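You operate a simulated robot arm through the tools that you are given. There is no shell and no other tool. Be economical: measure what you need, move in short steps, check, and stop when the job is done.

Carry out the task below with a simulated two-armed robot. There is one attempt and no reset: what you move stays moved.

## Task
Pick up the small white frame with one hand, pass it to the other hand and put it on the book rack. Set down upright: small white frame.

The check looks at the end state, three seconds after you hand in, the way a careful person would. Anything else that was tipped, shoved, dropped, spilled or broken makes it a failure.

## Robot
Two 7-joint arms with two-finger parallel grippers on one trunk, on a base that drives. Base frame: it is fixed to the floor where the robot stands at the start and does not move with it; the origin is under the middle of the robot, x ahead of it, y to its left, z up. Units: cm, rad, N and s.
The left shoulder is at the start at [7, 18.8, 111.5], the right one opposite. With the tool pointing down near the work surface each hand reaches from about 32 to 80 cm from the robot's upright axis, wherever it stands, measured 20 degrees to its own side. Places, roughly: book rack [60, -90, 80]. Payload 3.91 kg a hand.
Tool frame (each hand has its own): the origin (TCP) lies between the finger pads and is the grasp point; the fingertips stand 3 cm ahead of it; z points along the fingers, y is the line along which they close. The gripper opens to 11 cm. The fingers are 2 cm wide and 1 cm thick; the gripper's body (4.8 by 11.2 cm) begins 5.5 cm behind the TCP.
Orientation is that of the tool frame in the base frame, as a unit quaternion [x, y, z, w]. With the fingers straight down and closing along the base's y, the tool's x points along the base's -x, its y along +y and its z along -z.

## Interface
- The arms move only by the tool nudge_tool. It takes "left_series", "right_series" or both (then of equal length, played together; a hand with none holds still); each is one flat list of numbers, 7 for each row, row after row: the shift along the base's x, y, z in cm, then the turn, a rotation vector about the base's x, y, z in rad, then the closure, from 0 (fully open) to 1 (shut). In form: [tx, ty, tz, rx, ry, rz, gripper, tx, ty, tz, rx, ry, rz, gripper, ...]. A call has 1 to 10 rows; each row is the pose to reach, as a shift and turn from the pose commanded when the call began. Rows are played at 5 a second. More than 5 cm and 0.15 rad between two rows, or a gripper value outside its range, and nothing of the call is played. Where a pose cannot be reached the arm comes as near as it can. A force on the tool above 40 N (or 10 N above the force at the start of the call, whichever is more), or a blocked arm, ends the call early, and 0.2 s more pass. Each finger travels about 7.2 cm/s and halts on what it meets, pressing with about 38 N; the grip force reading is that of the motor and also rises with nothing between the fingers. The clock runs only during rows and for 0.2 s after the last one: add rows that repeat a pose to give the fingers time. It gives the time, the measured TCP pose, the force on the tool (base axes), the opening and the grip force at its end, in the units of the frame above (readings bear some noise), with the torque about the TCP (base axes, N m) and any sound that the robot's microphone picked up.
- Cameras (640 x 400 px; columns grow to the right, rows downward): "scene" is now at [13.69, -0.52, 133.81]; the picture's right is [-0.09, -1.00, 0.00], its down [-0.62, 0.06, -0.78] and it looks along [0.78, -0.07, -0.62] (base axes); focal length 282 px, centre (320, 200). "left" rides on the left gripper at [7.2, -1.7, -10.3] in its tool frame; the picture's right is [0.23, 0.97, 0.00], its down [-0.76, 0.18, -0.62] and it looks along [-0.61, 0.14, 0.78] (tool axes); focal length 222 px, centre (320, 200). "right" rides on the right gripper at [7.2, 1.7, -10.3] in its tool frame; the picture's right is [-0.23, 0.97, 0.00], its down [-0.76, -0.18, -0.62] and it looks along [-0.61, -0.14, 0.78] (tool axes); focal length 222 px, centre (320, 200). There is no depth. A picture from a camera that has moved, and an enlarged one, comes with that camera's place and axes in the base frame and with its lens.
- capture(camera): a new picture of that camera. No time passes.
- slide_trunk(by): slides the trunk up (or, below 0, down) by that many cm; the arms and the scene camera ride with it, the base frame stays. It gives what a move gives, with no picture.
- drive_base(legs): drives the robot by 1 to 6 legs, each [ahead, turn to the left] in cm and rad, along the robot's own axes; the way and the turn of a leg run together, so that a leg with both is an arc; at most 150 cm and 3.142 rad a leg. The arms and the cameras ride along, it lands a little off, and it stops where it bumps. It gives what a move gives.
- head_to(pan, tilt): turns the head with the scene camera to pan (to the left, within 1.501 rad either way) and tilt (down, from -0.506 to 1.204), counted from straight ahead of the robot. It gives what a move gives.
- zoom(camera, box): a new picture of the part [left, top, right, bottom] of that camera's present view, enlarged. No time passes.
- job_done(): hands the job in; it is judged then, once.

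Work in short steps. Places have to be worked out from the pictures, the camera data and where the tool is seen: move nearer, look again, correct. Check each grasp and each placing, and mend what went wrong. You have 120 turns and 108 pictures in all, those below and enlarged ones among them. Open the grippers and draw the arms clear of the work before you hand the job in, unless the task says otherwise; then end with one line.

The tools are called after "Call:" by a JSON object that holds its "method" and its "body". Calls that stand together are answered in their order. nudge_tool: Moves the arms, as the interface text tells. Its arguments: {"type":"object","properties":{"left_series":{"type":"array"},"right_series":{"type":"array"}},"required":[]} The other tools are called the same way: slide_trunk (by) slides the trunk up or down; drive_base (legs) drives the base; head_to (pan, tilt) turns the head that bears the scene camera; capture (camera) takes a picture; zoom (camera, box) takes an enlarged picture of a part of a camera's view; job_done () hands the job in.

At the start:

```text
time: 0.0
left_ee_pos: [60.12, 19.5, 109.65]
left_orientation: [0.0, 1.0, 0.0, 0.0]
left_ft_force: [0.4, -0.2, -0.1]
left_moment: [-0.01, 0.0, 0.02]
left_grip_width: 10.99
left_finger_force: 0.1
right_ee_pos: [56.06, -29.27, 100.13]
right_orientation: [0.0, 1.0, 0.0, 0.0]
right_ft_force: [-0.4, 0.3, 0.1]
right_moment: [-0.04, -0.02, -0.03]
right_grip_width: 11.01
right_finger_force: 0.1
trunk travel left (down, up): [-62.5, 31.5]
robot x, y, heading: [-0.0, 0.26, -0.002]
head pan, tilt: [-0.089, 0.674]
```

scene: 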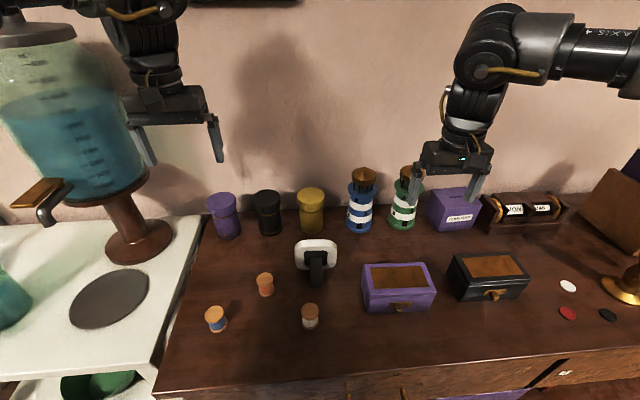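
right: 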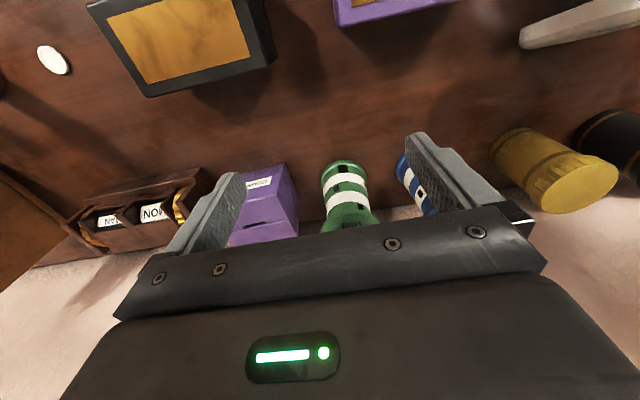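
left: 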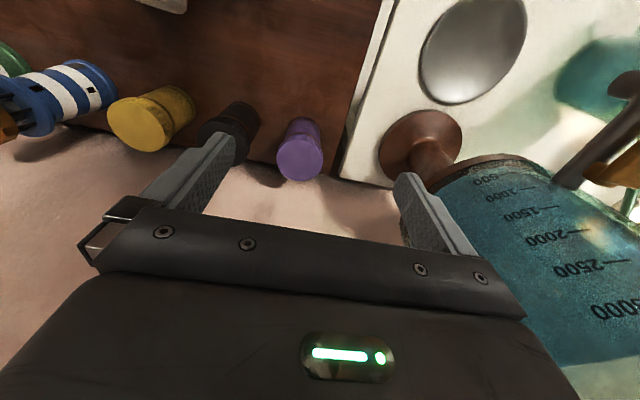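

The white frame seems to stand near pixel (316,260). I'll enlarge it and turn the head toward the rack.

Call:
{"method": "zoom", "body": {"camera": "scene", "box": [260, 210, 380, 300]}}

Call:
{"method": "head_to", "body": {"pan": -0.95, "tilt": 0.5}}

Call:
{"method": "capture", "body": {"camera": "scene"}}

```text
4.44 times, centred on (320, 255) of scene
camera zoom: at [13.69, -0.52, 133.81], right [-0.09, -1.0, 0.0], down [-0.62, 0.06, -0.78], along [0.78, -0.07, -0.62], focal length 1251 px, centre (320, -44)
```

zoom: 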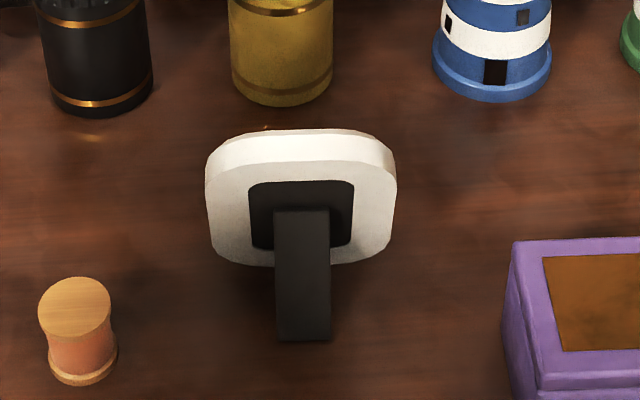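

```text
time: 1.2
left_ee_pos: [60.13, 19.54, 109.59]
left_orientation: [0.0, 1.0, 0.0, 0.0]
left_ft_force: [0.8, -0.1, -0.1]
left_moment: [-0.01, -0.01, -0.02]
left_grip_width: 11.03
left_finger_force: 0.0
right_ee_pos: [56.13, -29.42, 100.01]
right_orientation: [-0.001, 1.0, 0.0, 0.0]
right_ft_force: [0.1, 0.5, -1.4]
right_moment: [-0.01, 0.01, -0.03]
right_grip_width: 11.02
right_finger_force: 0.1
trunk travel left (down, up): [-62.5, 31.5]
robot x, y, heading: [0.19, 0.02, 0.002]
head pan, tilt: [-0.949, 0.499]
```

```text
103 pictures are left
camera scene: at [10.44, -7.14, 135.36], right [-0.81, -0.58, 0.0], down [-0.28, 0.39, -0.88], along [0.51, -0.71, -0.48], focal length 282 px, centre (320, 200)
```

scene: 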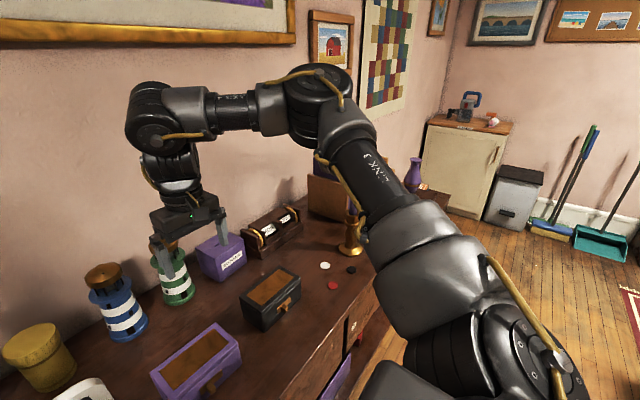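

The frame faces the wall with its strut toward me, foot near [50.7,-3]. Next I enlarge the rack area, which is partly hidden behind the arm.

Call:
{"method": "zoom", "body": {"camera": "scene", "box": [230, 140, 430, 290]}}

```text
2.67 times, centred on (330, 215) of scene
camera zoom: at [10.44, -7.14, 135.36], right [-0.81, -0.58, 0.0], down [-0.28, 0.39, -0.88], along [0.51, -0.71, -0.48], focal length 751 px, centre (293, 160)
```

zoom: 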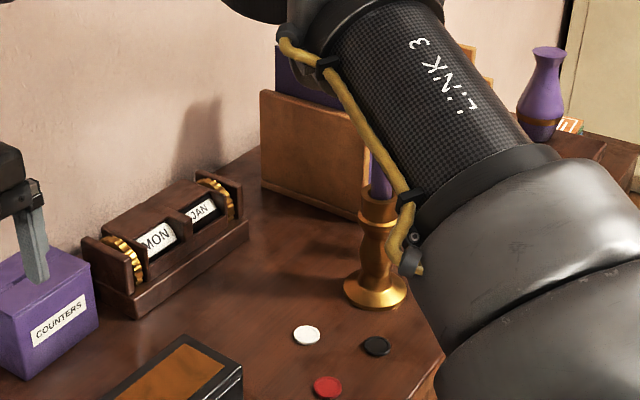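

The rack is partly hidden; I'll look again once I drive. First I bring the left hand above and to the left of the frame and turn it so its fingers close along x.

Call:
{"method": "nudge_tool", "body": {"left_series": [-0.5, -0.5, 0, 0, 0, -0.14, 0, -1, -1, 0, 0, 0, -0.28, 0, -1.5, -1.5, 0, 0, 0, -0.42, 0, -2, -2, 0, 0, 0, -0.56, 0, -2.5, -3, 0, 0, 0, -0.7, 0, -3, -4, 0, 0, 0, -0.84, 0, -3.5, -5, 0, 0, 0, -0.98, 0, -4, -6, 0, 0, 0, -1.12, 0, -4, -6.5, 0, 0, 0, -1.26, 0, -4, -7, 0, 0, 0, -1.4, 0]}}

Call:
{"method": "head_to", "body": {"pan": -0.05, "tilt": 0.75}}

Call:
{"method": "capture", "body": {"camera": "scene"}}

Call:
{"method": "capture", "body": {"camera": "left"}}

```text
time: 3.4
left_ee_pos: [56.08, 12.41, 109.64]
left_orientation: [0.646, 0.764, 0.0, 0.0]
left_ft_force: [0.1, -0.2, -0.9]
left_moment: [-0.02, -0.01, 0.01]
left_grip_width: 10.98
left_finger_force: 0.0
right_ee_pos: [56.14, -29.25, 100.05]
right_orientation: [0.0, 1.0, 0.0, 0.0]
right_ft_force: [1.0, 0.6, -0.1]
right_moment: [-0.01, -0.01, -0.02]
right_grip_width: 11.0
right_finger_force: 0.1
trunk travel left (down, up): [-62.5, 31.5]
robot x, y, heading: [-0.01, 0.17, -0.003]
head pan, tilt: [-0.949, 0.499]
```

```text
time: 4.6
left_ee_pos: [56.18, 12.73, 109.68]
left_orientation: [0.644, 0.765, -0.001, 0.001]
left_ft_force: [0.2, -0.6, 0.1]
left_moment: [0.01, -0.01, 0.03]
left_grip_width: 10.98
left_finger_force: 0.1
right_ee_pos: [55.94, -29.44, 100.03]
right_orientation: [-0.001, 1.0, 0.0, 0.0]
right_ft_force: [-0.4, 0.5, 0.0]
right_moment: [-0.02, 0.02, 0.01]
right_grip_width: 11.0
right_finger_force: 0.2
trunk travel left (down, up): [-62.5, 31.5]
robot x, y, heading: [0.14, -0.08, 0.002]
head pan, tilt: [-0.051, 0.75]
```

```text
101 pictures are left
camera scene: at [13.41, -0.18, 133.17], right [-0.05, -1.0, 0.0], down [-0.68, 0.04, -0.73], along [0.73, -0.04, -0.68], focal length 282 px, centre (320, 200)
```

scene: 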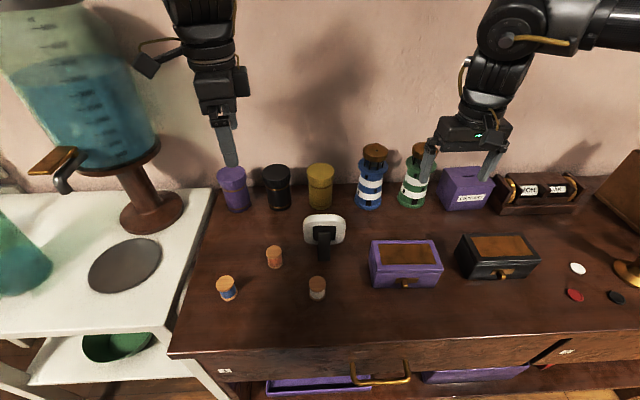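

```text
100 pictures are left
camera left: at [53.38, 19.28, 120.05], right [0.92, 0.39, 0.0], down [0.31, -0.72, 0.62], along [0.24, -0.57, -0.78], focal length 222 px, centre (320, 200)
```

left: 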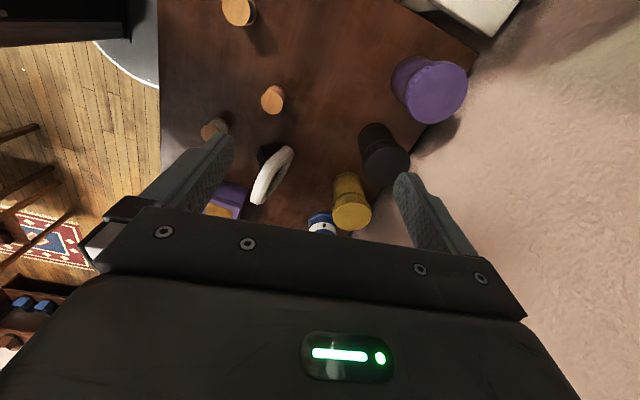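

Now I finish squaring the hand, tilt its wrist outward by 0.4 rad, and come closer above the frame's left side.

Call:
{"method": "nudge_tool", "body": {"left_series": [0, -1.5, -3, -0.1, -0.008, -0.043, 0.2, -0.3, -3, -6, -0.2, -0.017, -0.085, 0.3, -0.4, -5, -9, -0.3, -0.025, -0.128, 0.36, -0.6, -6.6, -11.5, -0.4, -0.034, -0.17, 0.36, -0.6, -6.6, -11.5, -0.4, -0.034, -0.17, 0.36]}}

Call:
{"method": "capture", "body": {"camera": "left"}}

Call:
{"method": "capture", "body": {"camera": "scene"}}

```text
time: 5.8
left_ee_pos: [55.49, 5.86, 98.29]
left_orientation: [0.693, 0.693, -0.14, 0.142]
left_ft_force: [0.7, -0.5, 0.2]
left_moment: [0.05, -0.05, -0.02]
left_grip_width: 7.02
left_finger_force: 0.0
right_ee_pos: [56.12, -29.35, 100.0]
right_orientation: [0.0, 1.0, 0.0, 0.0]
right_ft_force: [0.2, -0.9, -0.9]
right_moment: [0.01, -0.03, 0.0]
right_grip_width: 11.01
right_finger_force: 0.0
trunk travel left (down, up): [-62.5, 31.5]
robot x, y, heading: [0.05, 0.17, 0.001]
head pan, tilt: [-0.051, 0.75]
```

```text
99 pictures are left
camera left: at [53.87, 16.44, 104.96], right [0.97, 0.21, -0.09], down [0.18, -0.46, 0.87], along [0.14, -0.86, -0.48], focal length 222 px, centre (320, 200)
```

left: 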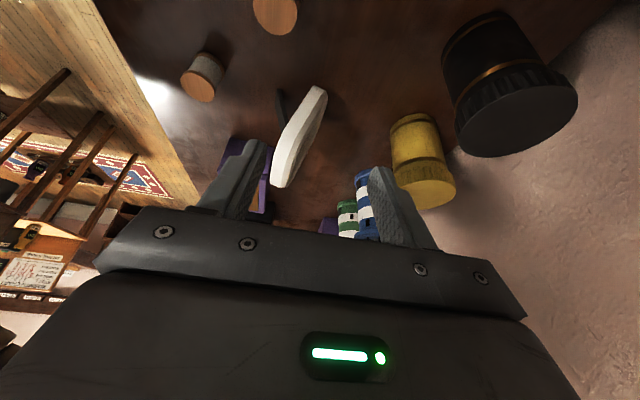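

```text
98 pictures are left
camera scene: at [13.33, -0.25, 133.18], right [-0.05, -1.0, 0.0], down [-0.68, 0.04, -0.73], along [0.73, -0.04, -0.68], focal length 282 px, centre (320, 200)
```

scene: 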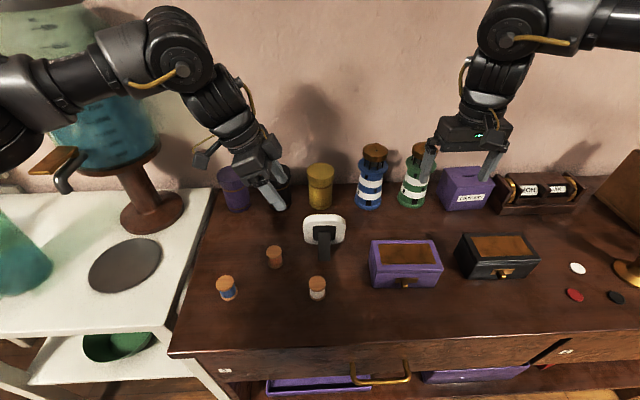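

The left view shows the frame edge-on, its top leaning back toward the robot. I enlarge it to measure lean and thickness.

Call:
{"method": "zoom", "body": {"camera": "left", "box": [220, 60, 400, 220]}}

Call:
{"method": "zoom", "body": {"camera": "scene", "box": [270, 190, 380, 270]}}

```text
2.50 times, centred on (310, 140) of left
camera zoom: at [53.87, 16.44, 104.96], right [0.97, 0.21, -0.09], down [0.18, -0.46, 0.87], along [0.14, -0.86, -0.48], focal length 555 px, centre (345, 350)
```

zoom: 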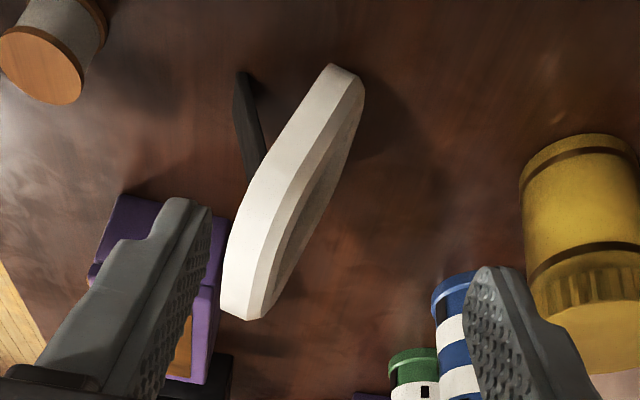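

```text
5.00 times, centred on (325, 230) of scene
camera zoom: at [13.33, -0.25, 133.18], right [-0.05, -1.0, 0.0], down [-0.68, 0.04, -0.73], along [0.73, -0.04, -0.68], focal length 1408 px, centre (295, 50)
```

zoom: 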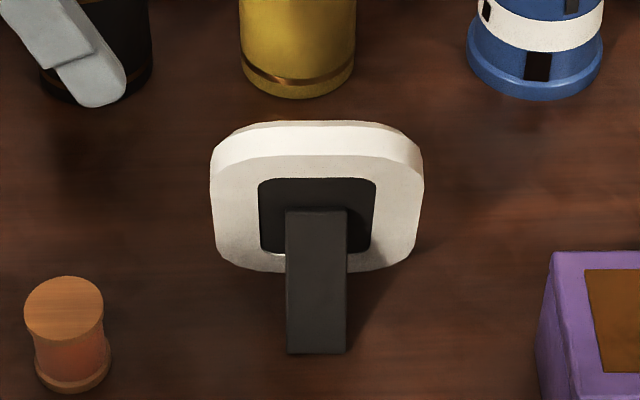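

The frame spans y from about +1.3 to −8.3, its top is at z≈90, it is about 2.1 cm thick, and it leans back by roughly 12°. I match the lean with a −0.2 rad turn about y and go to a pre-grasp spot along the approach line.

Call:
{"method": "nudge_tool", "body": {"left_series": [-1.2, -1, -1.5, 0, -0.1, 0, 0.36, -2.5, -2.7, -3.5, 0, -0.2, 0, 0.4, -2.5, -2.7, -3.5, 0, -0.2, 0, 0.4]}}

Call:
{"method": "capture", "body": {"camera": "left"}}

Call:
{"method": "zoom", "body": {"camera": "scene", "box": [240, 150, 400, 270]}}

```text
time: 6.6
left_ee_pos: [53.18, 3.38, 94.75]
left_orientation: [0.704, 0.675, -0.071, 0.21]
left_ft_force: [0.0, 0.1, 0.8]
left_moment: [-0.04, -0.01, 0.0]
left_grip_width: 6.59
left_finger_force: 0.0
right_ee_pos: [56.09, -29.15, 100.05]
right_orientation: [0.0, 1.0, 0.001, 0.0]
right_ft_force: [0.1, 0.4, -0.4]
right_moment: [0.0, 0.01, -0.02]
right_grip_width: 11.0
right_finger_force: 0.0
trunk travel left (down, up): [-62.5, 31.5]
robot x, y, heading: [-0.17, 0.1, 0.0]
head pan, tilt: [-0.051, 0.75]
```

```text
95 pictures are left
camera left: at [50.26, 13.98, 100.91], right [0.97, 0.21, 0.11], down [0.0, -0.46, 0.89], along [0.23, -0.86, -0.44], focal length 222 px, centre (320, 200)
```

left: 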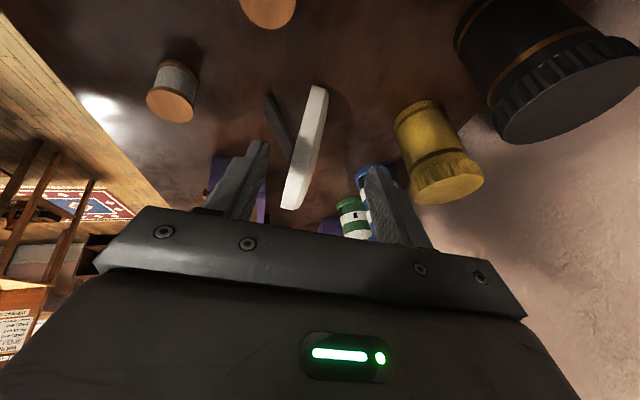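

```text
3.33 times, centred on (320, 210) of scene
camera zoom: at [13.42, -0.12, 133.17], right [-0.05, -1.0, 0.0], down [-0.68, 0.03, -0.73], along [0.73, -0.04, -0.68], focal length 938 px, centre (320, 167)
```

zoom: 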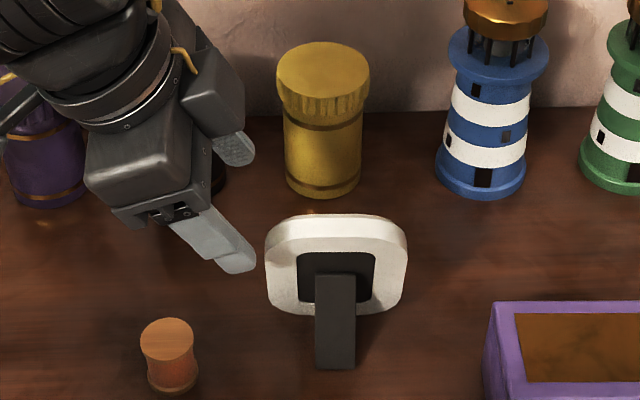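

Alignment looks reasonable; I advance halfway along the approach and check that the fingers straddle the frame.

Call:
{"method": "nudge_tool", "body": {"left_series": [0.3, -1, -2, 0, 0, 0, 0.4, 0.6, -1.9, -4, 0, 0, 0, 0.4, 0.6, -1.9, -4, 0, 0, 0, 0.4]}}

Call:
{"method": "zoom", "body": {"camera": "left", "box": [200, 60, 440, 260]}}

Call:
{"method": "zoom", "body": {"camera": "scene", "box": [260, 180, 380, 270]}}

```text
time: 7.4
left_ee_pos: [53.67, 1.23, 90.67]
left_orientation: [0.703, 0.675, -0.07, 0.21]
left_ft_force: [0.3, -0.5, -0.5]
left_moment: [0.0, 0.02, 0.01]
left_grip_width: 6.6
left_finger_force: 0.1
right_ee_pos: [56.08, -29.22, 100.12]
right_orientation: [0.0, 1.0, 0.0, 0.001]
right_ft_force: [0.1, -0.4, -0.1]
right_moment: [0.01, 0.03, 0.0]
right_grip_width: 10.97
right_finger_force: 0.1
trunk travel left (down, up): [-62.5, 31.5]
robot x, y, heading: [0.07, 0.08, -0.001]
head pan, tilt: [-0.051, 0.75]
```

```text
2.00 times, centred on (320, 160) of left
camera zoom: at [50.8, 11.92, 96.95], right [0.97, 0.21, 0.11], down [0.0, -0.46, 0.89], along [0.23, -0.86, -0.45], focal length 444 px, centre (320, 280)
```

zoom: 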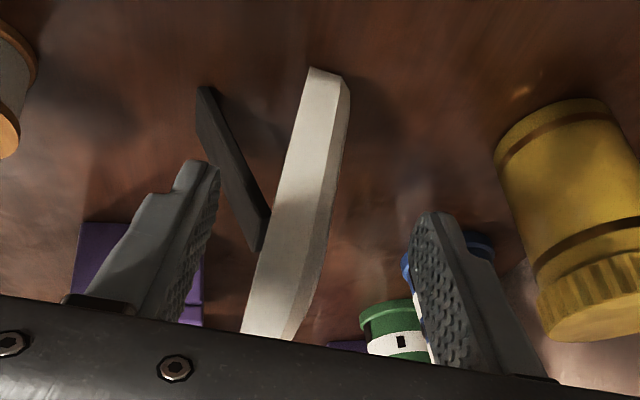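

```text
4.44 times, centred on (320, 225) of scene
camera zoom: at [13.37, -0.16, 133.17], right [-0.05, -1.0, 0.0], down [-0.68, 0.03, -0.73], along [0.73, -0.04, -0.68], focal length 1251 px, centre (320, 89)
```

zoom: 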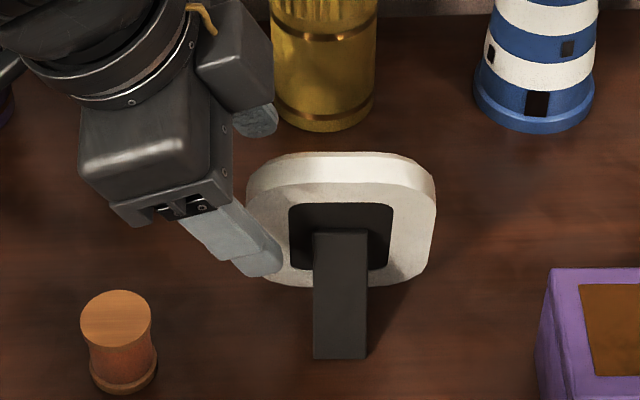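

The fingers straddle the frame's left side with the strut clear. I go the last 2.3 cm with a touch more lean, then look before closing.

Call:
{"method": "nudge_tool", "body": {"left_series": [0.1, -0.4, -1.2, 0, -0.03, 0, 0.4, 0.2, -0.8, -2.3, 0, -0.05, 0, 0.45, 0.2, -0.8, -2.3, 0, -0.05, 0, 0.52]}}

Call:
{"method": "zoom", "body": {"camera": "left", "box": [200, 60, 440, 260]}}

Call:
{"method": "zoom", "body": {"camera": "scene", "box": [260, 180, 380, 270]}}

```text
time: 8.2
left_ee_pos: [53.96, 0.63, 88.29]
left_orientation: [0.706, 0.669, -0.053, 0.226]
left_ft_force: [0.2, -0.3, 0.9]
left_moment: [0.03, 0.0, 0.0]
left_grip_width: 5.27
left_finger_force: 0.1
right_ee_pos: [56.13, -29.3, 100.02]
right_orientation: [0.0, 1.0, 0.0, 0.001]
right_ft_force: [0.0, 0.6, -0.1]
right_moment: [0.0, 0.01, 0.01]
right_grip_width: 10.99
right_finger_force: 0.1
trunk travel left (down, up): [-62.5, 31.5]
robot x, y, heading: [-0.13, 0.04, -0.002]
head pan, tilt: [-0.051, 0.75]
```

```text
2.00 times, centred on (320, 160) of left
camera zoom: at [50.68, 11.21, 94.47], right [0.97, 0.21, 0.15], down [-0.04, -0.46, 0.89], along [0.26, -0.86, -0.43], focal length 444 px, centre (320, 280)
```

zoom: 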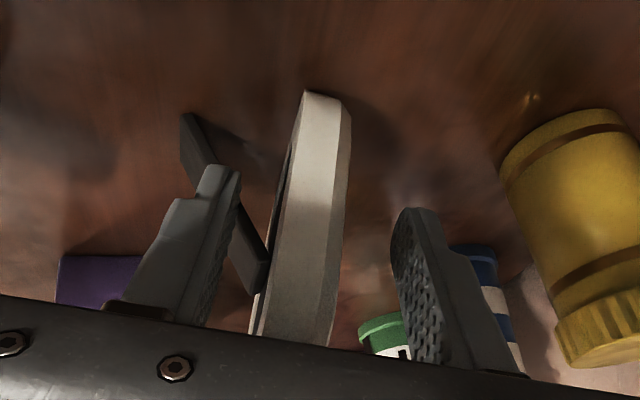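

```text
4.44 times, centred on (320, 225) of scene
camera zoom: at [13.41, -0.17, 133.17], right [-0.05, -1.0, 0.0], down [-0.68, 0.03, -0.73], along [0.73, -0.04, -0.68], focal length 1251 px, centre (320, 89)
```

zoom: 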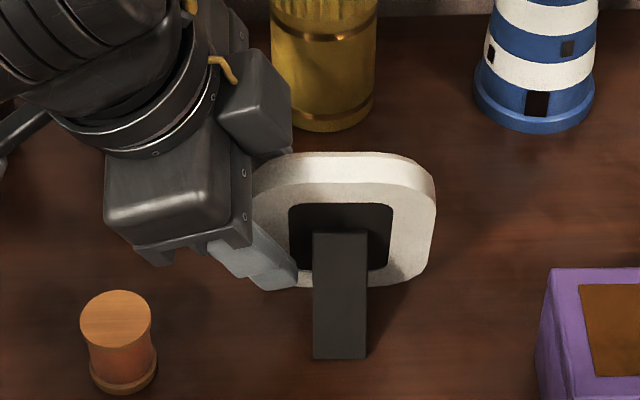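

Fingers straddle the edge nearly centred. Closing on it.

Call:
{"method": "nudge_tool", "body": {"left_series": [0, 0, 0, 0, 0, 0, 0.65, 0, 0, 0, 0, 0, 0, 0.75, 0, 0, 0, 0, 0, 0, 0.85, 0, 0, 0, 0, 0, 0, 0.95, 0, 0, 0, 0, 0, 0, 0.95]}}

Call:
{"method": "zoom", "body": {"camera": "left", "box": [200, 60, 440, 260]}}

Call:
{"method": "zoom", "body": {"camera": "scene", "box": [260, 180, 380, 270]}}

```text
time: 9.4
left_ee_pos: [53.91, 0.61, 88.29]
left_orientation: [0.706, 0.669, -0.053, 0.226]
left_ft_force: [0.7, -0.5, 0.9]
left_moment: [0.07, -0.01, 0.01]
left_grip_width: 1.97
left_finger_force: 38.3
right_ee_pos: [56.19, -29.28, 100.06]
right_orientation: [0.0, 1.0, -0.001, -0.001]
right_ft_force: [-0.1, -0.2, 0.0]
right_moment: [0.03, 0.0, -0.03]
right_grip_width: 11.03
right_finger_force: 0.0
trunk travel left (down, up): [-62.5, 31.5]
robot x, y, heading: [-0.13, 0.01, 0.0]
head pan, tilt: [-0.051, 0.75]
```

```text
2.00 times, centred on (320, 160) of left
camera zoom: at [50.68, 11.21, 94.48], right [0.97, 0.21, 0.15], down [-0.04, -0.46, 0.89], along [0.26, -0.86, -0.43], focal length 444 px, centre (320, 280)
```

zoom: 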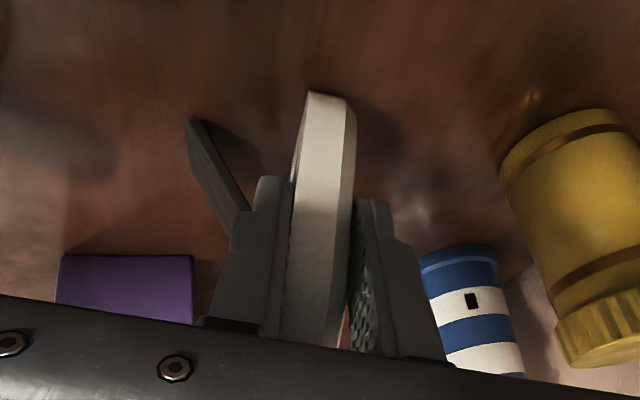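

```text
4.44 times, centred on (320, 225) of scene
camera zoom: at [13.41, -0.17, 133.17], right [-0.05, -1.0, 0.0], down [-0.68, 0.03, -0.73], along [0.73, -0.04, -0.68], focal length 1251 px, centre (320, 89)
```

zoom: 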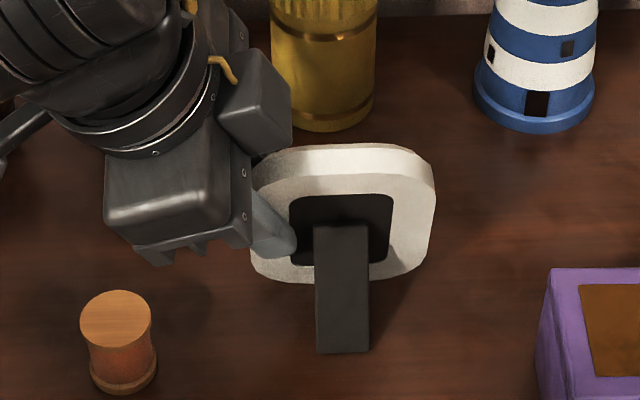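

Gripped firmly at 1.97 cm. I lift it straight up.

Call:
{"method": "nudge_tool", "body": {"left_series": [0, 0, 1.5, 0, 0, 0, 0.95, 0, 0, 4, 0, 0, 0, 0.95, 0, 0, 8, 0, 0, 0, 0.95, -1, 0, 12, 0, 0, 0, 0.95, -3, 0, 16, 0, 0, 0, 0.95, -4, 0, 18, 0, 0, 0, 0.95, -4, 0, 18, 0, 0, 0, 0.95]}}

Call:
{"method": "capture", "body": {"camera": "scene"}}

```text
time: 11.0
left_ee_pos: [49.95, 0.63, 106.26]
left_orientation: [0.706, 0.669, -0.054, 0.226]
left_ft_force: [-0.1, -0.3, -1.8]
left_moment: [0.07, -0.01, -0.02]
left_grip_width: 1.98
left_finger_force: 38.0
right_ee_pos: [56.14, -29.24, 100.06]
right_orientation: [0.0, 1.0, 0.0, 0.0]
right_ft_force: [-0.7, -0.1, -0.4]
right_moment: [-0.02, 0.01, -0.02]
right_grip_width: 11.01
right_finger_force: 0.0
trunk travel left (down, up): [-62.5, 31.5]
robot x, y, heading: [-0.14, -0.1, 0.004]
head pan, tilt: [-0.051, 0.75]
```

```text
87 pictures are left
camera scene: at [13.47, -0.17, 133.16], right [-0.05, -1.0, 0.0], down [-0.68, 0.03, -0.73], along [0.73, -0.04, -0.68], focal length 282 px, centre (320, 200)
```

scene: 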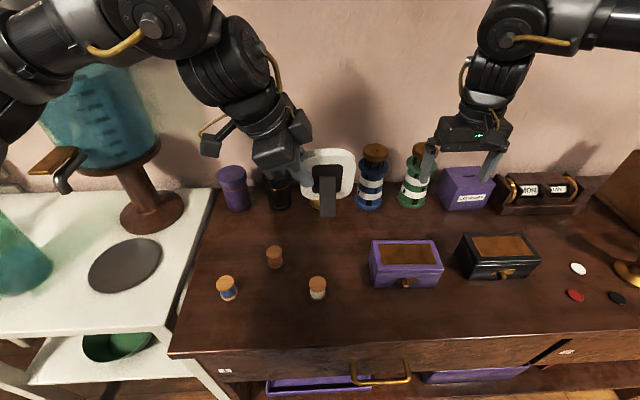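

The frame is held well. Now I turn the right hand (mirror of the left) at a safe distance: first about z.

Call:
{"method": "nudge_tool", "body": {"right_series": [-0.5, 0, 1, 0, 0, 0.14, 0, -1, 0, 2, 0, 0, 0.28, 0, -1.5, 0, 3, 0, 0, 0.42, 0, -2, 0, 4, 0, 0, 0.56, 0, -2.5, 0.5, 5, 0, 0, 0.7, 0, -3, 1, 6, 0, 0, 0.84, 0, -4, 1.5, 7, 0, 0, 0.98, 0, -5, 2, 8, 0, 0, 1.12, 0, -6, 2.5, 9, 0, 0, 1.26, 0, -6.5, 3, 10, 0, 0, 1.4, 0]}}

```text
time: 13.2
left_ee_pos: [49.95, 0.61, 106.24]
left_orientation: [0.706, 0.669, -0.054, 0.226]
left_ft_force: [0.5, 0.4, -2.5]
left_moment: [0.07, 0.01, -0.03]
left_grip_width: 1.98
left_finger_force: 37.9
right_ee_pos: [49.57, -26.12, 110.13]
right_orientation: [-0.645, 0.764, 0.0, 0.0]
right_ft_force: [-1.1, -0.4, 0.1]
right_moment: [-0.04, 0.02, 0.01]
right_grip_width: 11.0
right_finger_force: 0.1
trunk travel left (down, up): [-62.5, 31.5]
robot x, y, heading: [-0.29, -0.12, 0.003]
head pan, tilt: [-0.051, 0.75]
```

Next the mirrored tilt, and approach to a standoff right-above the frame.

Call:
{"method": "nudge_tool", "body": {"right_series": [-0.4, 2.5, 1, 0.095, -0.071, 0.055, 0.1, -0.8, 5, 2, 0.19, -0.142, 0.11, 0.2, -1.2, 7.5, 3, 0.284, -0.213, 0.165, 0.3, -1.5, 10, 3.5, 0.379, -0.284, 0.22, 0.4, -1.5, 10, 3.5, 0.379, -0.284, 0.22, 0.4]}}

Call:
{"method": "head_to", "body": {"pan": -0.05, "tilt": 0.55}}

Call:
{"method": "capture", "body": {"camera": "scene"}}

Call:
{"method": "capture", "body": {"camera": "right"}}

```text
time: 14.4
left_ee_pos: [49.85, 0.59, 106.27]
left_orientation: [0.706, 0.669, -0.053, 0.225]
left_ft_force: [0.0, -0.2, -2.2]
left_moment: [0.08, 0.02, 0.01]
left_grip_width: 1.98
left_finger_force: 37.6
right_ee_pos: [48.04, -16.06, 113.56]
right_orientation: [0.705, -0.669, -0.054, -0.229]
right_ft_force: [-0.2, -0.5, 0.5]
right_moment: [0.0, -0.01, -0.03]
right_grip_width: 6.62
right_finger_force: 0.1
trunk travel left (down, up): [-62.5, 31.5]
robot x, y, heading: [-0.14, 0.2, -0.005]
head pan, tilt: [-0.051, 0.75]
```

```text
time: 15.1
left_ee_pos: [49.96, 0.73, 106.24]
left_orientation: [0.706, 0.669, -0.053, 0.226]
left_ft_force: [-0.4, -0.2, -1.9]
left_moment: [0.07, 0.01, 0.02]
left_grip_width: 1.98
left_finger_force: 37.6
right_ee_pos: [47.97, -16.19, 113.47]
right_orientation: [0.706, -0.669, -0.053, -0.227]
right_ft_force: [-0.5, 0.8, 0.3]
right_moment: [-0.03, 0.0, 0.01]
right_grip_width: 6.6
right_finger_force: 0.0
trunk travel left (down, up): [-62.5, 31.5]
robot x, y, heading: [-0.09, 0.03, 0.001]
head pan, tilt: [-0.051, 0.55]
```

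```text
86 pictures are left
camera scene: at [14.12, -0.21, 134.9], right [-0.05, -1.0, 0.0], down [-0.52, 0.03, -0.85], along [0.85, -0.04, -0.52], focal length 282 px, centre (320, 200)
```

scene: 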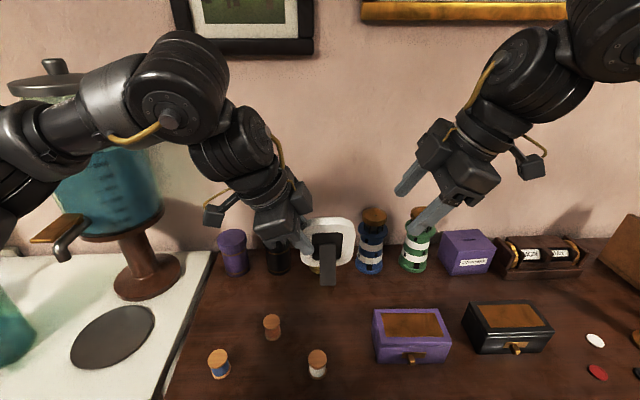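

```text
85 pictures are left
camera right: at [44.81, -27.01, 119.54], right [-0.97, 0.21, -0.16], down [-0.05, 0.46, 0.89], along [0.26, 0.87, -0.43], focal length 222 px, centre (320, 200)
```

right: 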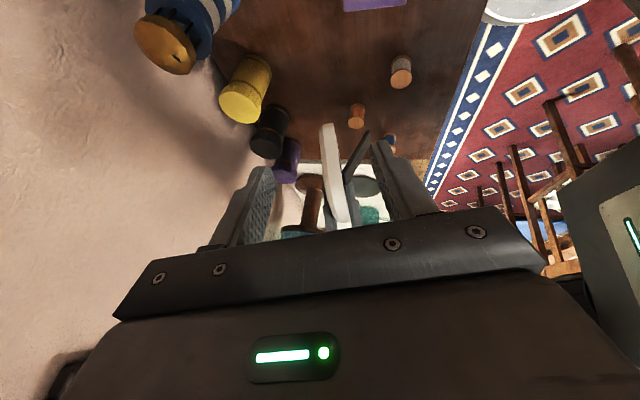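

Views are symmetric and the frame is centred between the right fingers. I approach to about 6 cm short of the grasp.

Call:
{"method": "nudge_tool", "body": {"right_series": [0.2, 3, -0.5, 0, 0, 0, 0.4, 0.5, 6, -1.5, 0, 0, 0, 0.4, 0.5, 6, -1.5, 0, 0, 0, 0.4]}}

Call:
{"method": "zoom", "body": {"camera": "right", "box": [200, 60, 440, 260]}}

Call:
{"method": "zoom", "body": {"camera": "scene", "box": [210, 140, 470, 300]}}

```text
time: 15.9
left_ee_pos: [49.87, 0.59, 106.21]
left_orientation: [0.706, 0.669, -0.053, 0.226]
left_ft_force: [0.2, 0.9, -0.8]
left_moment: [0.09, 0.01, 0.01]
left_grip_width: 1.99
left_finger_force: 37.5
right_ee_pos: [48.38, -10.37, 112.06]
right_orientation: [0.705, -0.67, -0.053, -0.229]
right_ft_force: [-0.2, -0.4, 0.2]
right_moment: [0.04, -0.01, 0.0]
right_grip_width: 6.6
right_finger_force: 0.0
trunk travel left (down, up): [-62.5, 31.5]
robot x, y, heading: [0.07, 0.02, 0.002]
head pan, tilt: [-0.051, 0.55]
```

```text
2.00 times, centred on (320, 160) of right
camera zoom: at [45.24, -21.15, 118.13], right [-0.96, 0.21, -0.16], down [-0.05, 0.46, 0.89], along [0.26, 0.87, -0.43], focal length 444 px, centre (320, 280)
```

zoom: 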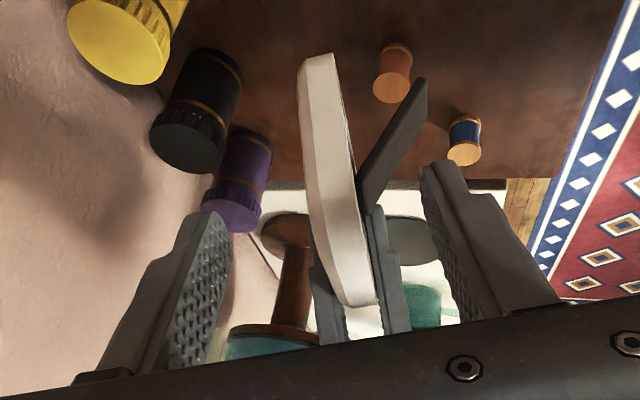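

```text
2.46 times, centred on (340, 220) of scene
camera zoom: at [14.05, -0.33, 134.91], right [-0.05, -1.0, 0.0], down [-0.52, 0.03, -0.85], along [0.85, -0.04, -0.52], focal length 693 px, centre (271, 151)
```

zoom: 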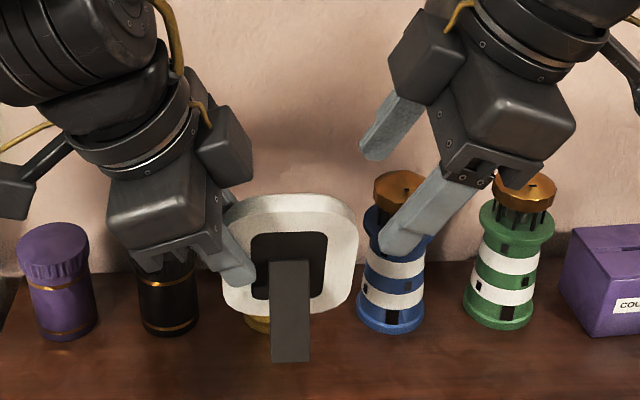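

Clear path; I continue halfway, then to the mirrored grasp pose, still open.

Call:
{"method": "nudge_tool", "body": {"right_series": [0.5, 0.9, -2, 0, 0, 0, 0.4, 1, 1.8, -4, 0, 0, 0, 0.4, 1.5, 2.7, -5.7, 0, 0, 0, 0.45, 1.5, 2.7, -5.7, 0, 0, 0, 0.5]}}

Call:
{"method": "zoom", "body": {"camera": "right", "box": [200, 60, 440, 260]}}

Call:
{"method": "zoom", "body": {"camera": "scene", "box": [210, 140, 470, 300]}}

```text
time: 16.9
left_ee_pos: [49.96, 0.6, 106.22]
left_orientation: [0.706, 0.67, -0.054, 0.226]
left_ft_force: [0.0, -0.2, -2.4]
left_moment: [0.1, -0.01, -0.01]
left_grip_width: 1.98
left_finger_force: 38.0
right_ee_pos: [49.87, -7.52, 106.31]
right_orientation: [0.706, -0.669, -0.052, -0.229]
right_ft_force: [-0.1, 0.0, 0.0]
right_moment: [0.0, -0.01, 0.0]
right_grip_width: 5.5
right_finger_force: 0.0
trunk travel left (down, up): [-62.5, 31.5]
robot x, y, heading: [0.02, -0.22, 0.004]
head pan, tilt: [-0.051, 0.55]
```

```text
2.00 times, centred on (320, 160) of right
camera zoom: at [46.82, -18.37, 112.35], right [-0.97, 0.21, -0.16], down [-0.05, 0.46, 0.89], along [0.26, 0.87, -0.43], focal length 444 px, centre (320, 280)
```

zoom: 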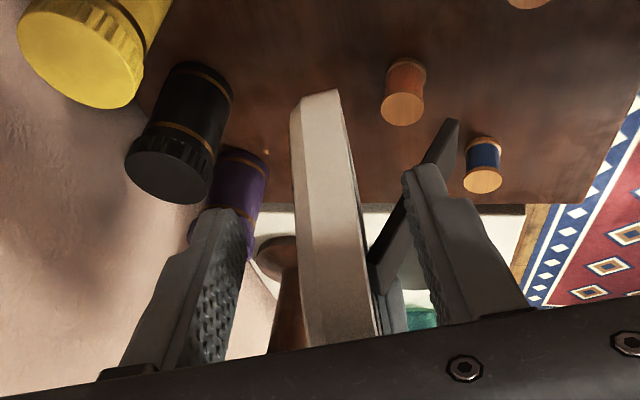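

```text
2.46 times, centred on (340, 220) of scene
camera zoom: at [14.08, -0.24, 134.91], right [-0.05, -1.0, 0.0], down [-0.52, 0.03, -0.85], along [0.85, -0.04, -0.52], focal length 693 px, centre (271, 151)
```

zoom: 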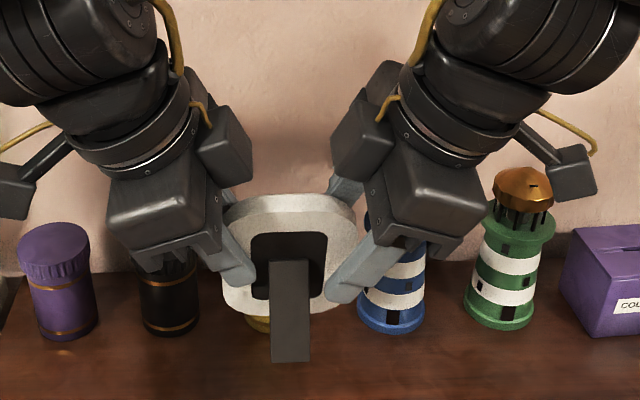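

Perfectly mirrored. I close the right hand.

Call:
{"method": "nudge_tool", "body": {"right_series": [0, 0, 0, 0, 0, 0, 0.65, 0, 0, 0, 0, 0, 0, 0.75, 0, 0, 0, 0, 0, 0, 0.85, 0, 0, 0, 0, 0, 0, 0.95, 0, 0, 0, 0, 0, 0, 0.95]}}

```text
time: 18.1
left_ee_pos: [49.99, 0.74, 106.26]
left_orientation: [0.705, 0.67, -0.053, 0.227]
left_ft_force: [16.3, 0.2, -1.2]
left_moment: [-0.08, -0.4, 0.64]
left_grip_width: 1.97
left_finger_force: 37.6
right_ee_pos: [50.16, -7.48, 106.27]
right_orientation: [0.706, -0.668, -0.054, -0.228]
right_ft_force: [-15.3, 0.4, 0.2]
right_moment: [0.07, 0.43, 0.66]
right_grip_width: 1.98
right_finger_force: 38.0
trunk travel left (down, up): [-62.5, 31.5]
robot x, y, heading: [-0.06, 0.0, 0.002]
head pan, tilt: [-0.051, 0.55]
```

Both hands hold it, with about 15 N internal push along x; I shift the right hand's command +0.2 cm in x to relieve it.

Call:
{"method": "nudge_tool", "body": {"right_series": [0.2, 0, 0, 0, 0, 0, 0.95, 0.2, 0, 0, 0, 0, 0, 0.95]}}

```text
time: 18.7
left_ee_pos: [50.0, 0.71, 106.31]
left_orientation: [0.704, 0.672, -0.052, 0.226]
left_ft_force: [26.1, -1.0, -2.4]
left_moment: [0.11, -0.68, 1.14]
left_grip_width: 2.01
left_finger_force: 38.3
right_ee_pos: [50.29, -7.54, 106.37]
right_orientation: [0.707, -0.668, -0.054, -0.226]
right_ft_force: [-26.4, 0.2, 0.6]
right_moment: [-0.05, 0.74, 1.01]
right_grip_width: 1.99
right_finger_force: 37.8
trunk travel left (down, up): [-62.5, 31.5]
robot x, y, heading: [0.07, -0.09, -0.001]
head pan, tilt: [-0.051, 0.55]
```

Wrong direction (26 N now, ~50 N/cm); I move it back by 0.5 cm to cancel.

Call:
{"method": "nudge_tool", "body": {"right_series": [-0.25, 0, 0, 0, 0, 0, 0.95, -0.5, 0, 0, 0, 0, 0, 0.95, -0.5, 0, 0, 0, 0, 0, 0.95]}}

```text
time: 19.5
left_ee_pos: [49.93, 0.63, 106.29]
left_orientation: [0.707, 0.668, -0.055, 0.225]
left_ft_force: [-0.9, 0.8, 4.4]
left_moment: [-0.38, -0.92, -0.03]
left_grip_width: 1.98
left_finger_force: 38.3
right_ee_pos: [49.86, -7.65, 106.17]
right_orientation: [0.704, -0.67, -0.052, -0.229]
right_ft_force: [0.9, -0.8, -4.4]
right_moment: [-0.08, 0.88, 0.01]
right_grip_width: 1.98
right_finger_force: 38.2
trunk travel left (down, up): [-62.5, 31.5]
robot x, y, heading: [0.34, -0.18, 0.003]
head pan, tilt: [-0.051, 0.55]
```

Internal force is near zero. I open the left hand and draw it back along its approach axis.

Call:
{"method": "nudge_tool", "body": {"left_series": [0, 0, 0, 0, 0, 0, 0.8, 0, 0, 0, 0, 0, 0, 0.6, 0, 0, 0, 0, 0, 0, 0.45, 0, 0, 0, 0, 0, 0, 0.4, -0.7, 1.2, 2.7, 0, 0, 0, 0.4, -1.4, 2.4, 5.4, 0, 0, 0, 0.4, -2, 5, 7.5, 0, 0, 0, 0.4, -2.5, 9, 8, 0, 0, 0, 0.4, -2.5, 13, 8, 0, 0, 0, 0.4]}}

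Call:
{"method": "capture", "body": {"camera": "scene"}}

Call:
{"method": "zoom", "body": {"camera": "right", "box": [200, 60, 440, 260]}}

```text
time: 21.5
left_ee_pos: [47.53, 13.82, 114.32]
left_orientation: [0.705, 0.669, -0.054, 0.227]
left_ft_force: [-0.3, -0.5, -0.5]
left_moment: [-0.03, -0.02, 0.0]
left_grip_width: 6.59
left_finger_force: 0.0
right_ee_pos: [49.76, -7.36, 106.27]
right_orientation: [0.706, -0.669, -0.052, -0.227]
right_ft_force: [-0.4, 0.3, 0.0]
right_moment: [-0.07, 0.01, -0.02]
right_grip_width: 1.95
right_finger_force: 38.1
trunk travel left (down, up): [-62.5, 31.5]
robot x, y, heading: [-0.16, 0.48, 0.007]
head pan, tilt: [-0.051, 0.55]
```

```text
80 pictures are left
camera scene: at [14.1, -0.01, 134.91], right [-0.05, -1.0, 0.0], down [-0.52, 0.03, -0.85], along [0.85, -0.04, -0.52], focal length 282 px, centre (320, 200)
```

scene: 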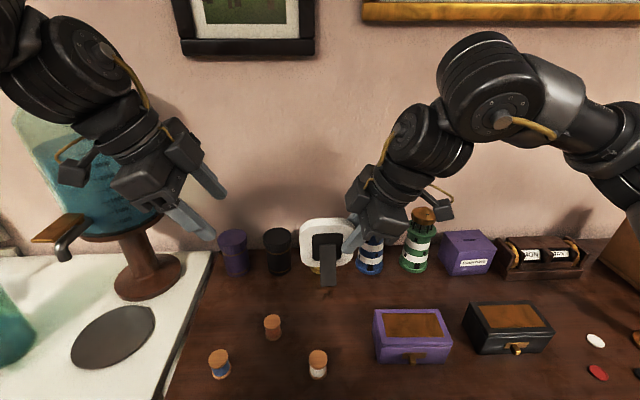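

```text
2.00 times, centred on (320, 160) of right
camera zoom: at [46.51, -18.23, 112.4], right [-0.97, 0.21, -0.16], down [-0.05, 0.46, 0.89], along [0.26, 0.86, -0.43], focal length 444 px, centre (320, 280)
```

zoom: 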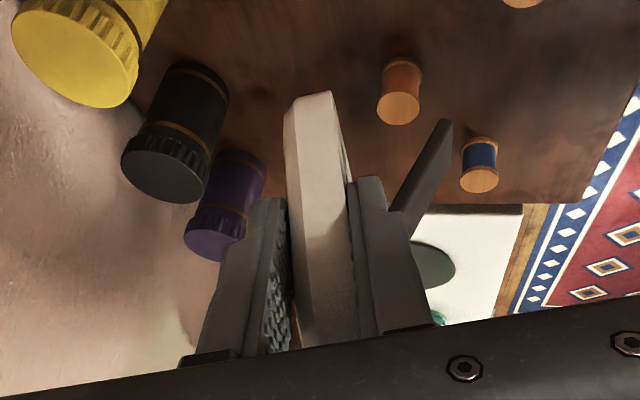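

The handover worked. Now I look toward the rack.

Call:
{"method": "head_to", "body": {"pan": -0.95, "tilt": 0.55}}

Call:
{"method": "capture", "body": {"camera": "scene"}}

```text
time: 22.7
left_ee_pos: [47.45, 13.66, 114.2]
left_orientation: [0.706, 0.669, -0.053, 0.226]
left_ft_force: [0.6, 0.0, -0.6]
left_moment: [0.03, -0.02, -0.02]
left_grip_width: 6.59
left_finger_force: 0.0
right_ee_pos: [49.9, -7.59, 106.42]
right_orientation: [0.706, -0.669, -0.053, -0.228]
right_ft_force: [-0.4, -0.2, -0.2]
right_moment: [-0.1, -0.01, -0.01]
right_grip_width: 1.96
right_finger_force: 38.3
trunk travel left (down, up): [-62.5, 31.5]
robot x, y, heading: [-0.05, 0.1, 0.002]
head pan, tilt: [-0.949, 0.55]
```

```text
78 pictures are left
camera scene: at [10.39, -7.05, 134.9], right [-0.81, -0.58, 0.0], down [-0.3, 0.42, -0.85], along [0.5, -0.69, -0.52], focal length 282 px, centre (320, 200)
```

scene: 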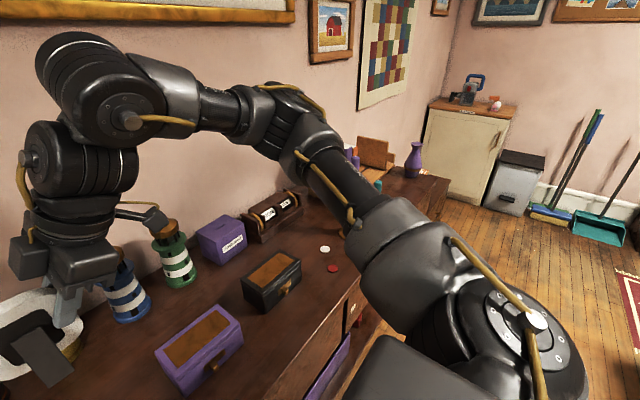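

The upper arm hides the rack. Before driving I check the floor around: right and left sides.

Call:
{"method": "head_to", "body": {"pan": -1.5, "tilt": 0.6}}

Call:
{"method": "capture", "body": {"camera": "scene"}}

Call:
{"method": "capture", "body": {"camera": "left"}}

Call:
{"method": "capture", "body": {"camera": "right"}}

```text
time: 23.7
left_ee_pos: [47.44, 13.67, 114.37]
left_orientation: [0.706, 0.669, -0.054, 0.226]
left_ft_force: [1.1, -0.7, 0.7]
left_moment: [0.0, -0.04, 0.03]
left_grip_width: 6.6
left_finger_force: 0.0
right_ee_pos: [49.84, -7.47, 106.35]
right_orientation: [0.705, -0.669, -0.053, -0.228]
right_ft_force: [-0.2, -0.9, -0.5]
right_moment: [-0.08, -0.02, -0.01]
right_grip_width: 1.97
right_finger_force: 37.9
trunk travel left (down, up): [-62.5, 31.5]
robot x, y, heading: [-0.21, -0.17, 0.001]
head pan, tilt: [-1.499, 0.6]
```

```text
77 pictures are left
camera scene: at [5.8, -8.55, 134.46], right [-1.0, -0.07, 0.0], down [-0.04, 0.56, -0.83], along [0.06, -0.82, -0.56], focal length 282 px, centre (320, 200)
```

scene: 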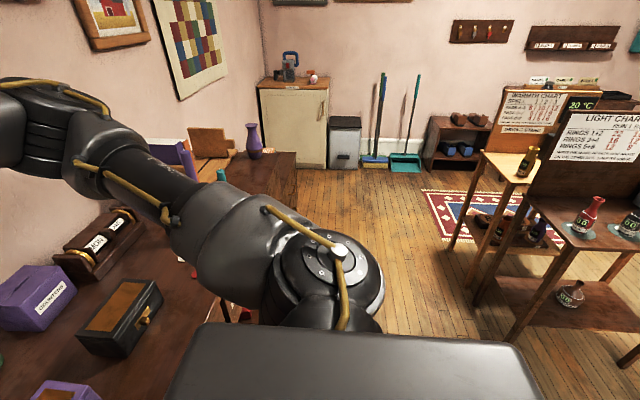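

```text
76 pictures are left
camera left: at [44.29, 24.29, 120.41], right [0.97, 0.21, 0.15], down [-0.04, -0.46, 0.89], along [0.26, -0.86, -0.43], focal length 222 px, centre (320, 200)
```

left: 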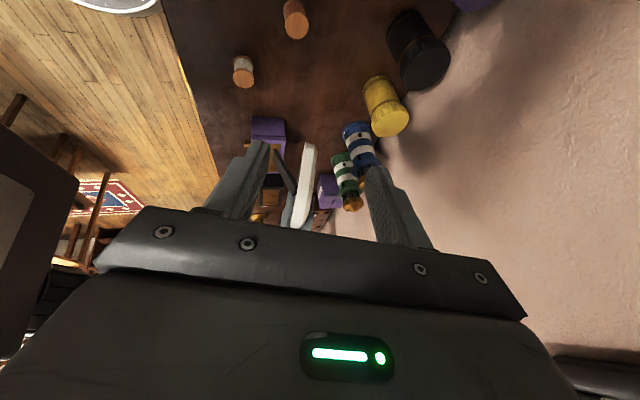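

```text
75 pictures are left
camera right: at [46.54, -18.38, 112.36], right [-0.97, 0.21, -0.16], down [-0.05, 0.46, 0.89], along [0.26, 0.87, -0.43], focal length 222 px, centre (320, 200)
```

right: 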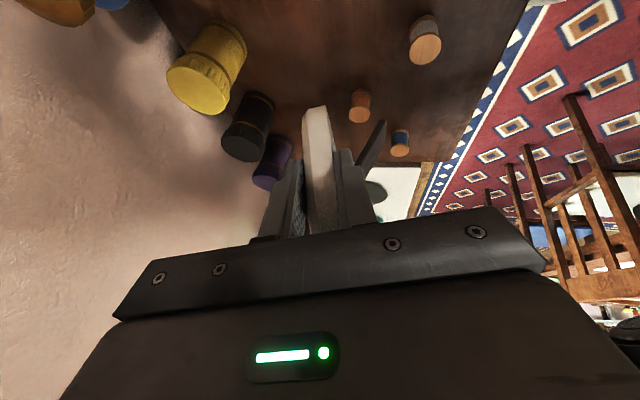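

There is a potion stand behind at x≈−75, so I have limited room. I raise the trunk for clearance and back up just 25 cm.

Call:
{"method": "slide_trunk", "body": {"by": 14}}

Call:
{"method": "drive_base", "body": {"legs": [[-25, 0]]}}

Call:
{"method": "capture", "body": {"camera": "scene"}}

```text
time: 25.3
left_ee_pos: [47.55, 13.76, 128.21]
left_orientation: [0.706, 0.67, -0.053, 0.225]
left_ft_force: [0.4, -0.4, 0.1]
left_moment: [-0.01, 0.02, 0.01]
left_grip_width: 6.61
left_finger_force: 0.1
right_ee_pos: [49.87, -7.61, 120.34]
right_orientation: [0.706, -0.669, -0.052, -0.228]
right_ft_force: [-0.1, -0.4, -1.9]
right_moment: [-0.04, 0.02, 0.0]
right_grip_width: 1.97
right_finger_force: 38.2
trunk travel left (down, up): [-76.5, 17.5]
robot x, y, heading: [0.07, -0.0, -0.004]
head pan, tilt: [-1.499, 0.6]
```

```text
time: 27.2
left_ee_pos: [22.79, 13.57, 128.23]
left_orientation: [0.707, 0.669, -0.054, 0.225]
left_ft_force: [0.3, 0.9, -0.7]
left_moment: [0.01, -0.02, 0.02]
left_grip_width: 6.58
left_finger_force: 0.0
right_ee_pos: [24.97, -7.63, 120.19]
right_orientation: [0.704, -0.67, -0.053, -0.228]
right_ft_force: [0.2, -0.4, -0.7]
right_moment: [-0.09, 0.0, 0.02]
right_grip_width: 1.95
right_finger_force: 38.4
trunk travel left (down, up): [-76.5, 17.5]
robot x, y, heading: [-24.89, -0.44, -0.0]
head pan, tilt: [-1.499, 0.6]
```

```text
74 pictures are left
camera scene: at [-18.99, -8.54, 148.44], right [-1.0, -0.07, 0.0], down [-0.04, 0.56, -0.83], along [0.06, -0.82, -0.56], focal length 282 px, centre (320, 200)
```

scene: 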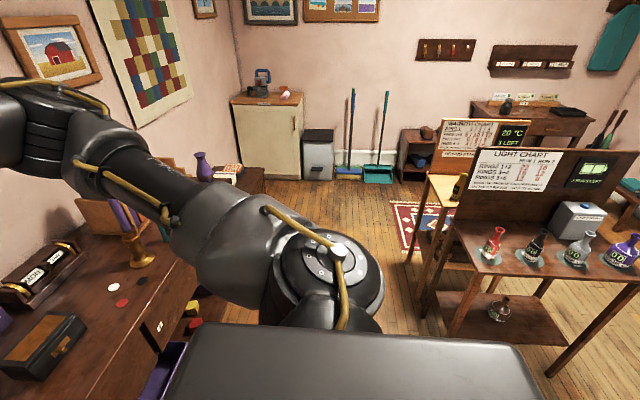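

Clear floor to the right. I turn right by 0.9 rad in place and look at the rack.

Call:
{"method": "drive_base", "body": {"legs": [[0, -0.9]]}}

Call:
{"method": "head_to", "body": {"pan": 0.1, "tilt": 0.45}}

Call:
{"method": "capture", "body": {"camera": "scene"}}

```text
time: 29.9
left_ee_pos: [14.67, -29.62, 128.14]
left_orientation: [0.93, 0.285, -0.149, 0.178]
left_ft_force: [0.1, -0.1, -0.3]
left_moment: [0.01, 0.01, 0.0]
left_grip_width: 6.61
left_finger_force: 0.1
right_ee_pos: [-0.82, -44.2, 120.22]
right_orientation: [-0.334, 0.913, -0.054, 0.227]
right_ft_force: [0.7, 0.4, -1.8]
right_moment: [-0.07, 0.03, 0.04]
right_grip_width: 1.95
right_finger_force: 38.1
trunk travel left (down, up): [-76.5, 17.5]
robot x, y, heading: [-24.59, 0.05, -0.919]
head pan, tilt: [-1.499, 0.6]
```

```text
time: 31.6
left_ee_pos: [14.67, -29.54, 128.32]
left_orientation: [0.93, 0.285, -0.149, 0.178]
left_ft_force: [0.0, 0.7, -0.4]
left_moment: [-0.01, 0.03, 0.0]
left_grip_width: 6.58
left_finger_force: 0.0
right_ee_pos: [-0.9, -44.22, 120.29]
right_orientation: [-0.334, 0.913, -0.054, 0.228]
right_ft_force: [-0.1, -0.3, -1.4]
right_moment: [-0.05, 0.1, -0.02]
right_grip_width: 2.0
right_finger_force: 38.0
trunk travel left (down, up): [-76.5, 17.5]
robot x, y, heading: [-24.76, 0.13, -0.924]
head pan, tilt: [0.099, 0.45]
```

```text
73 pictures are left
camera scene: at [-15.48, -10.47, 149.81], right [-0.73, -0.68, 0.0], down [-0.3, 0.32, -0.9], along [0.61, -0.66, -0.44], focal length 282 px, centre (320, 200)
```

scene: 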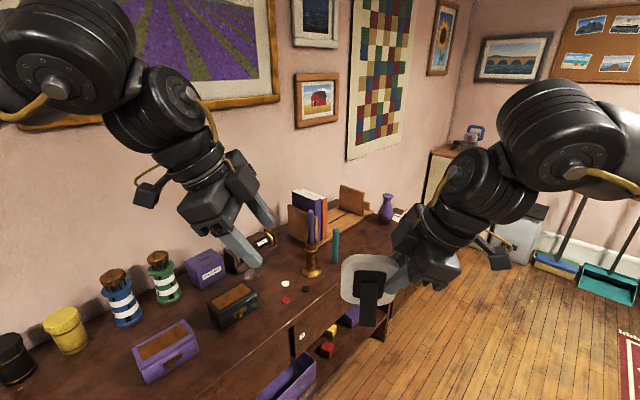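

Call:
{"method": "zoom", "body": {"camera": "scene", "box": [260, 170, 440, 290]}}

```text
3.33 times, centred on (350, 230) of scene
camera zoom: at [-15.48, -10.47, 149.81], right [-0.73, -0.68, 0.0], down [-0.3, 0.32, -0.9], along [0.61, -0.66, -0.44], focal length 938 px, centre (220, 100)
```

zoom: 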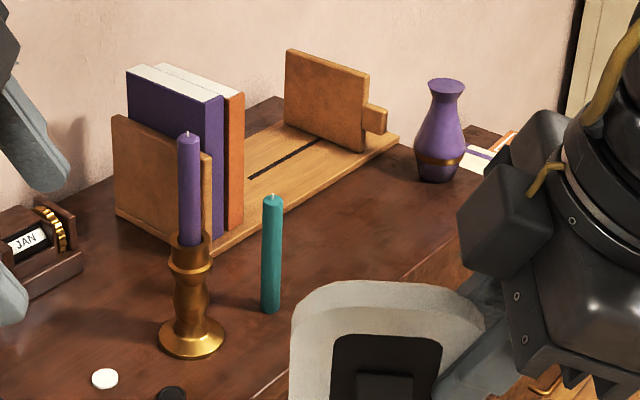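

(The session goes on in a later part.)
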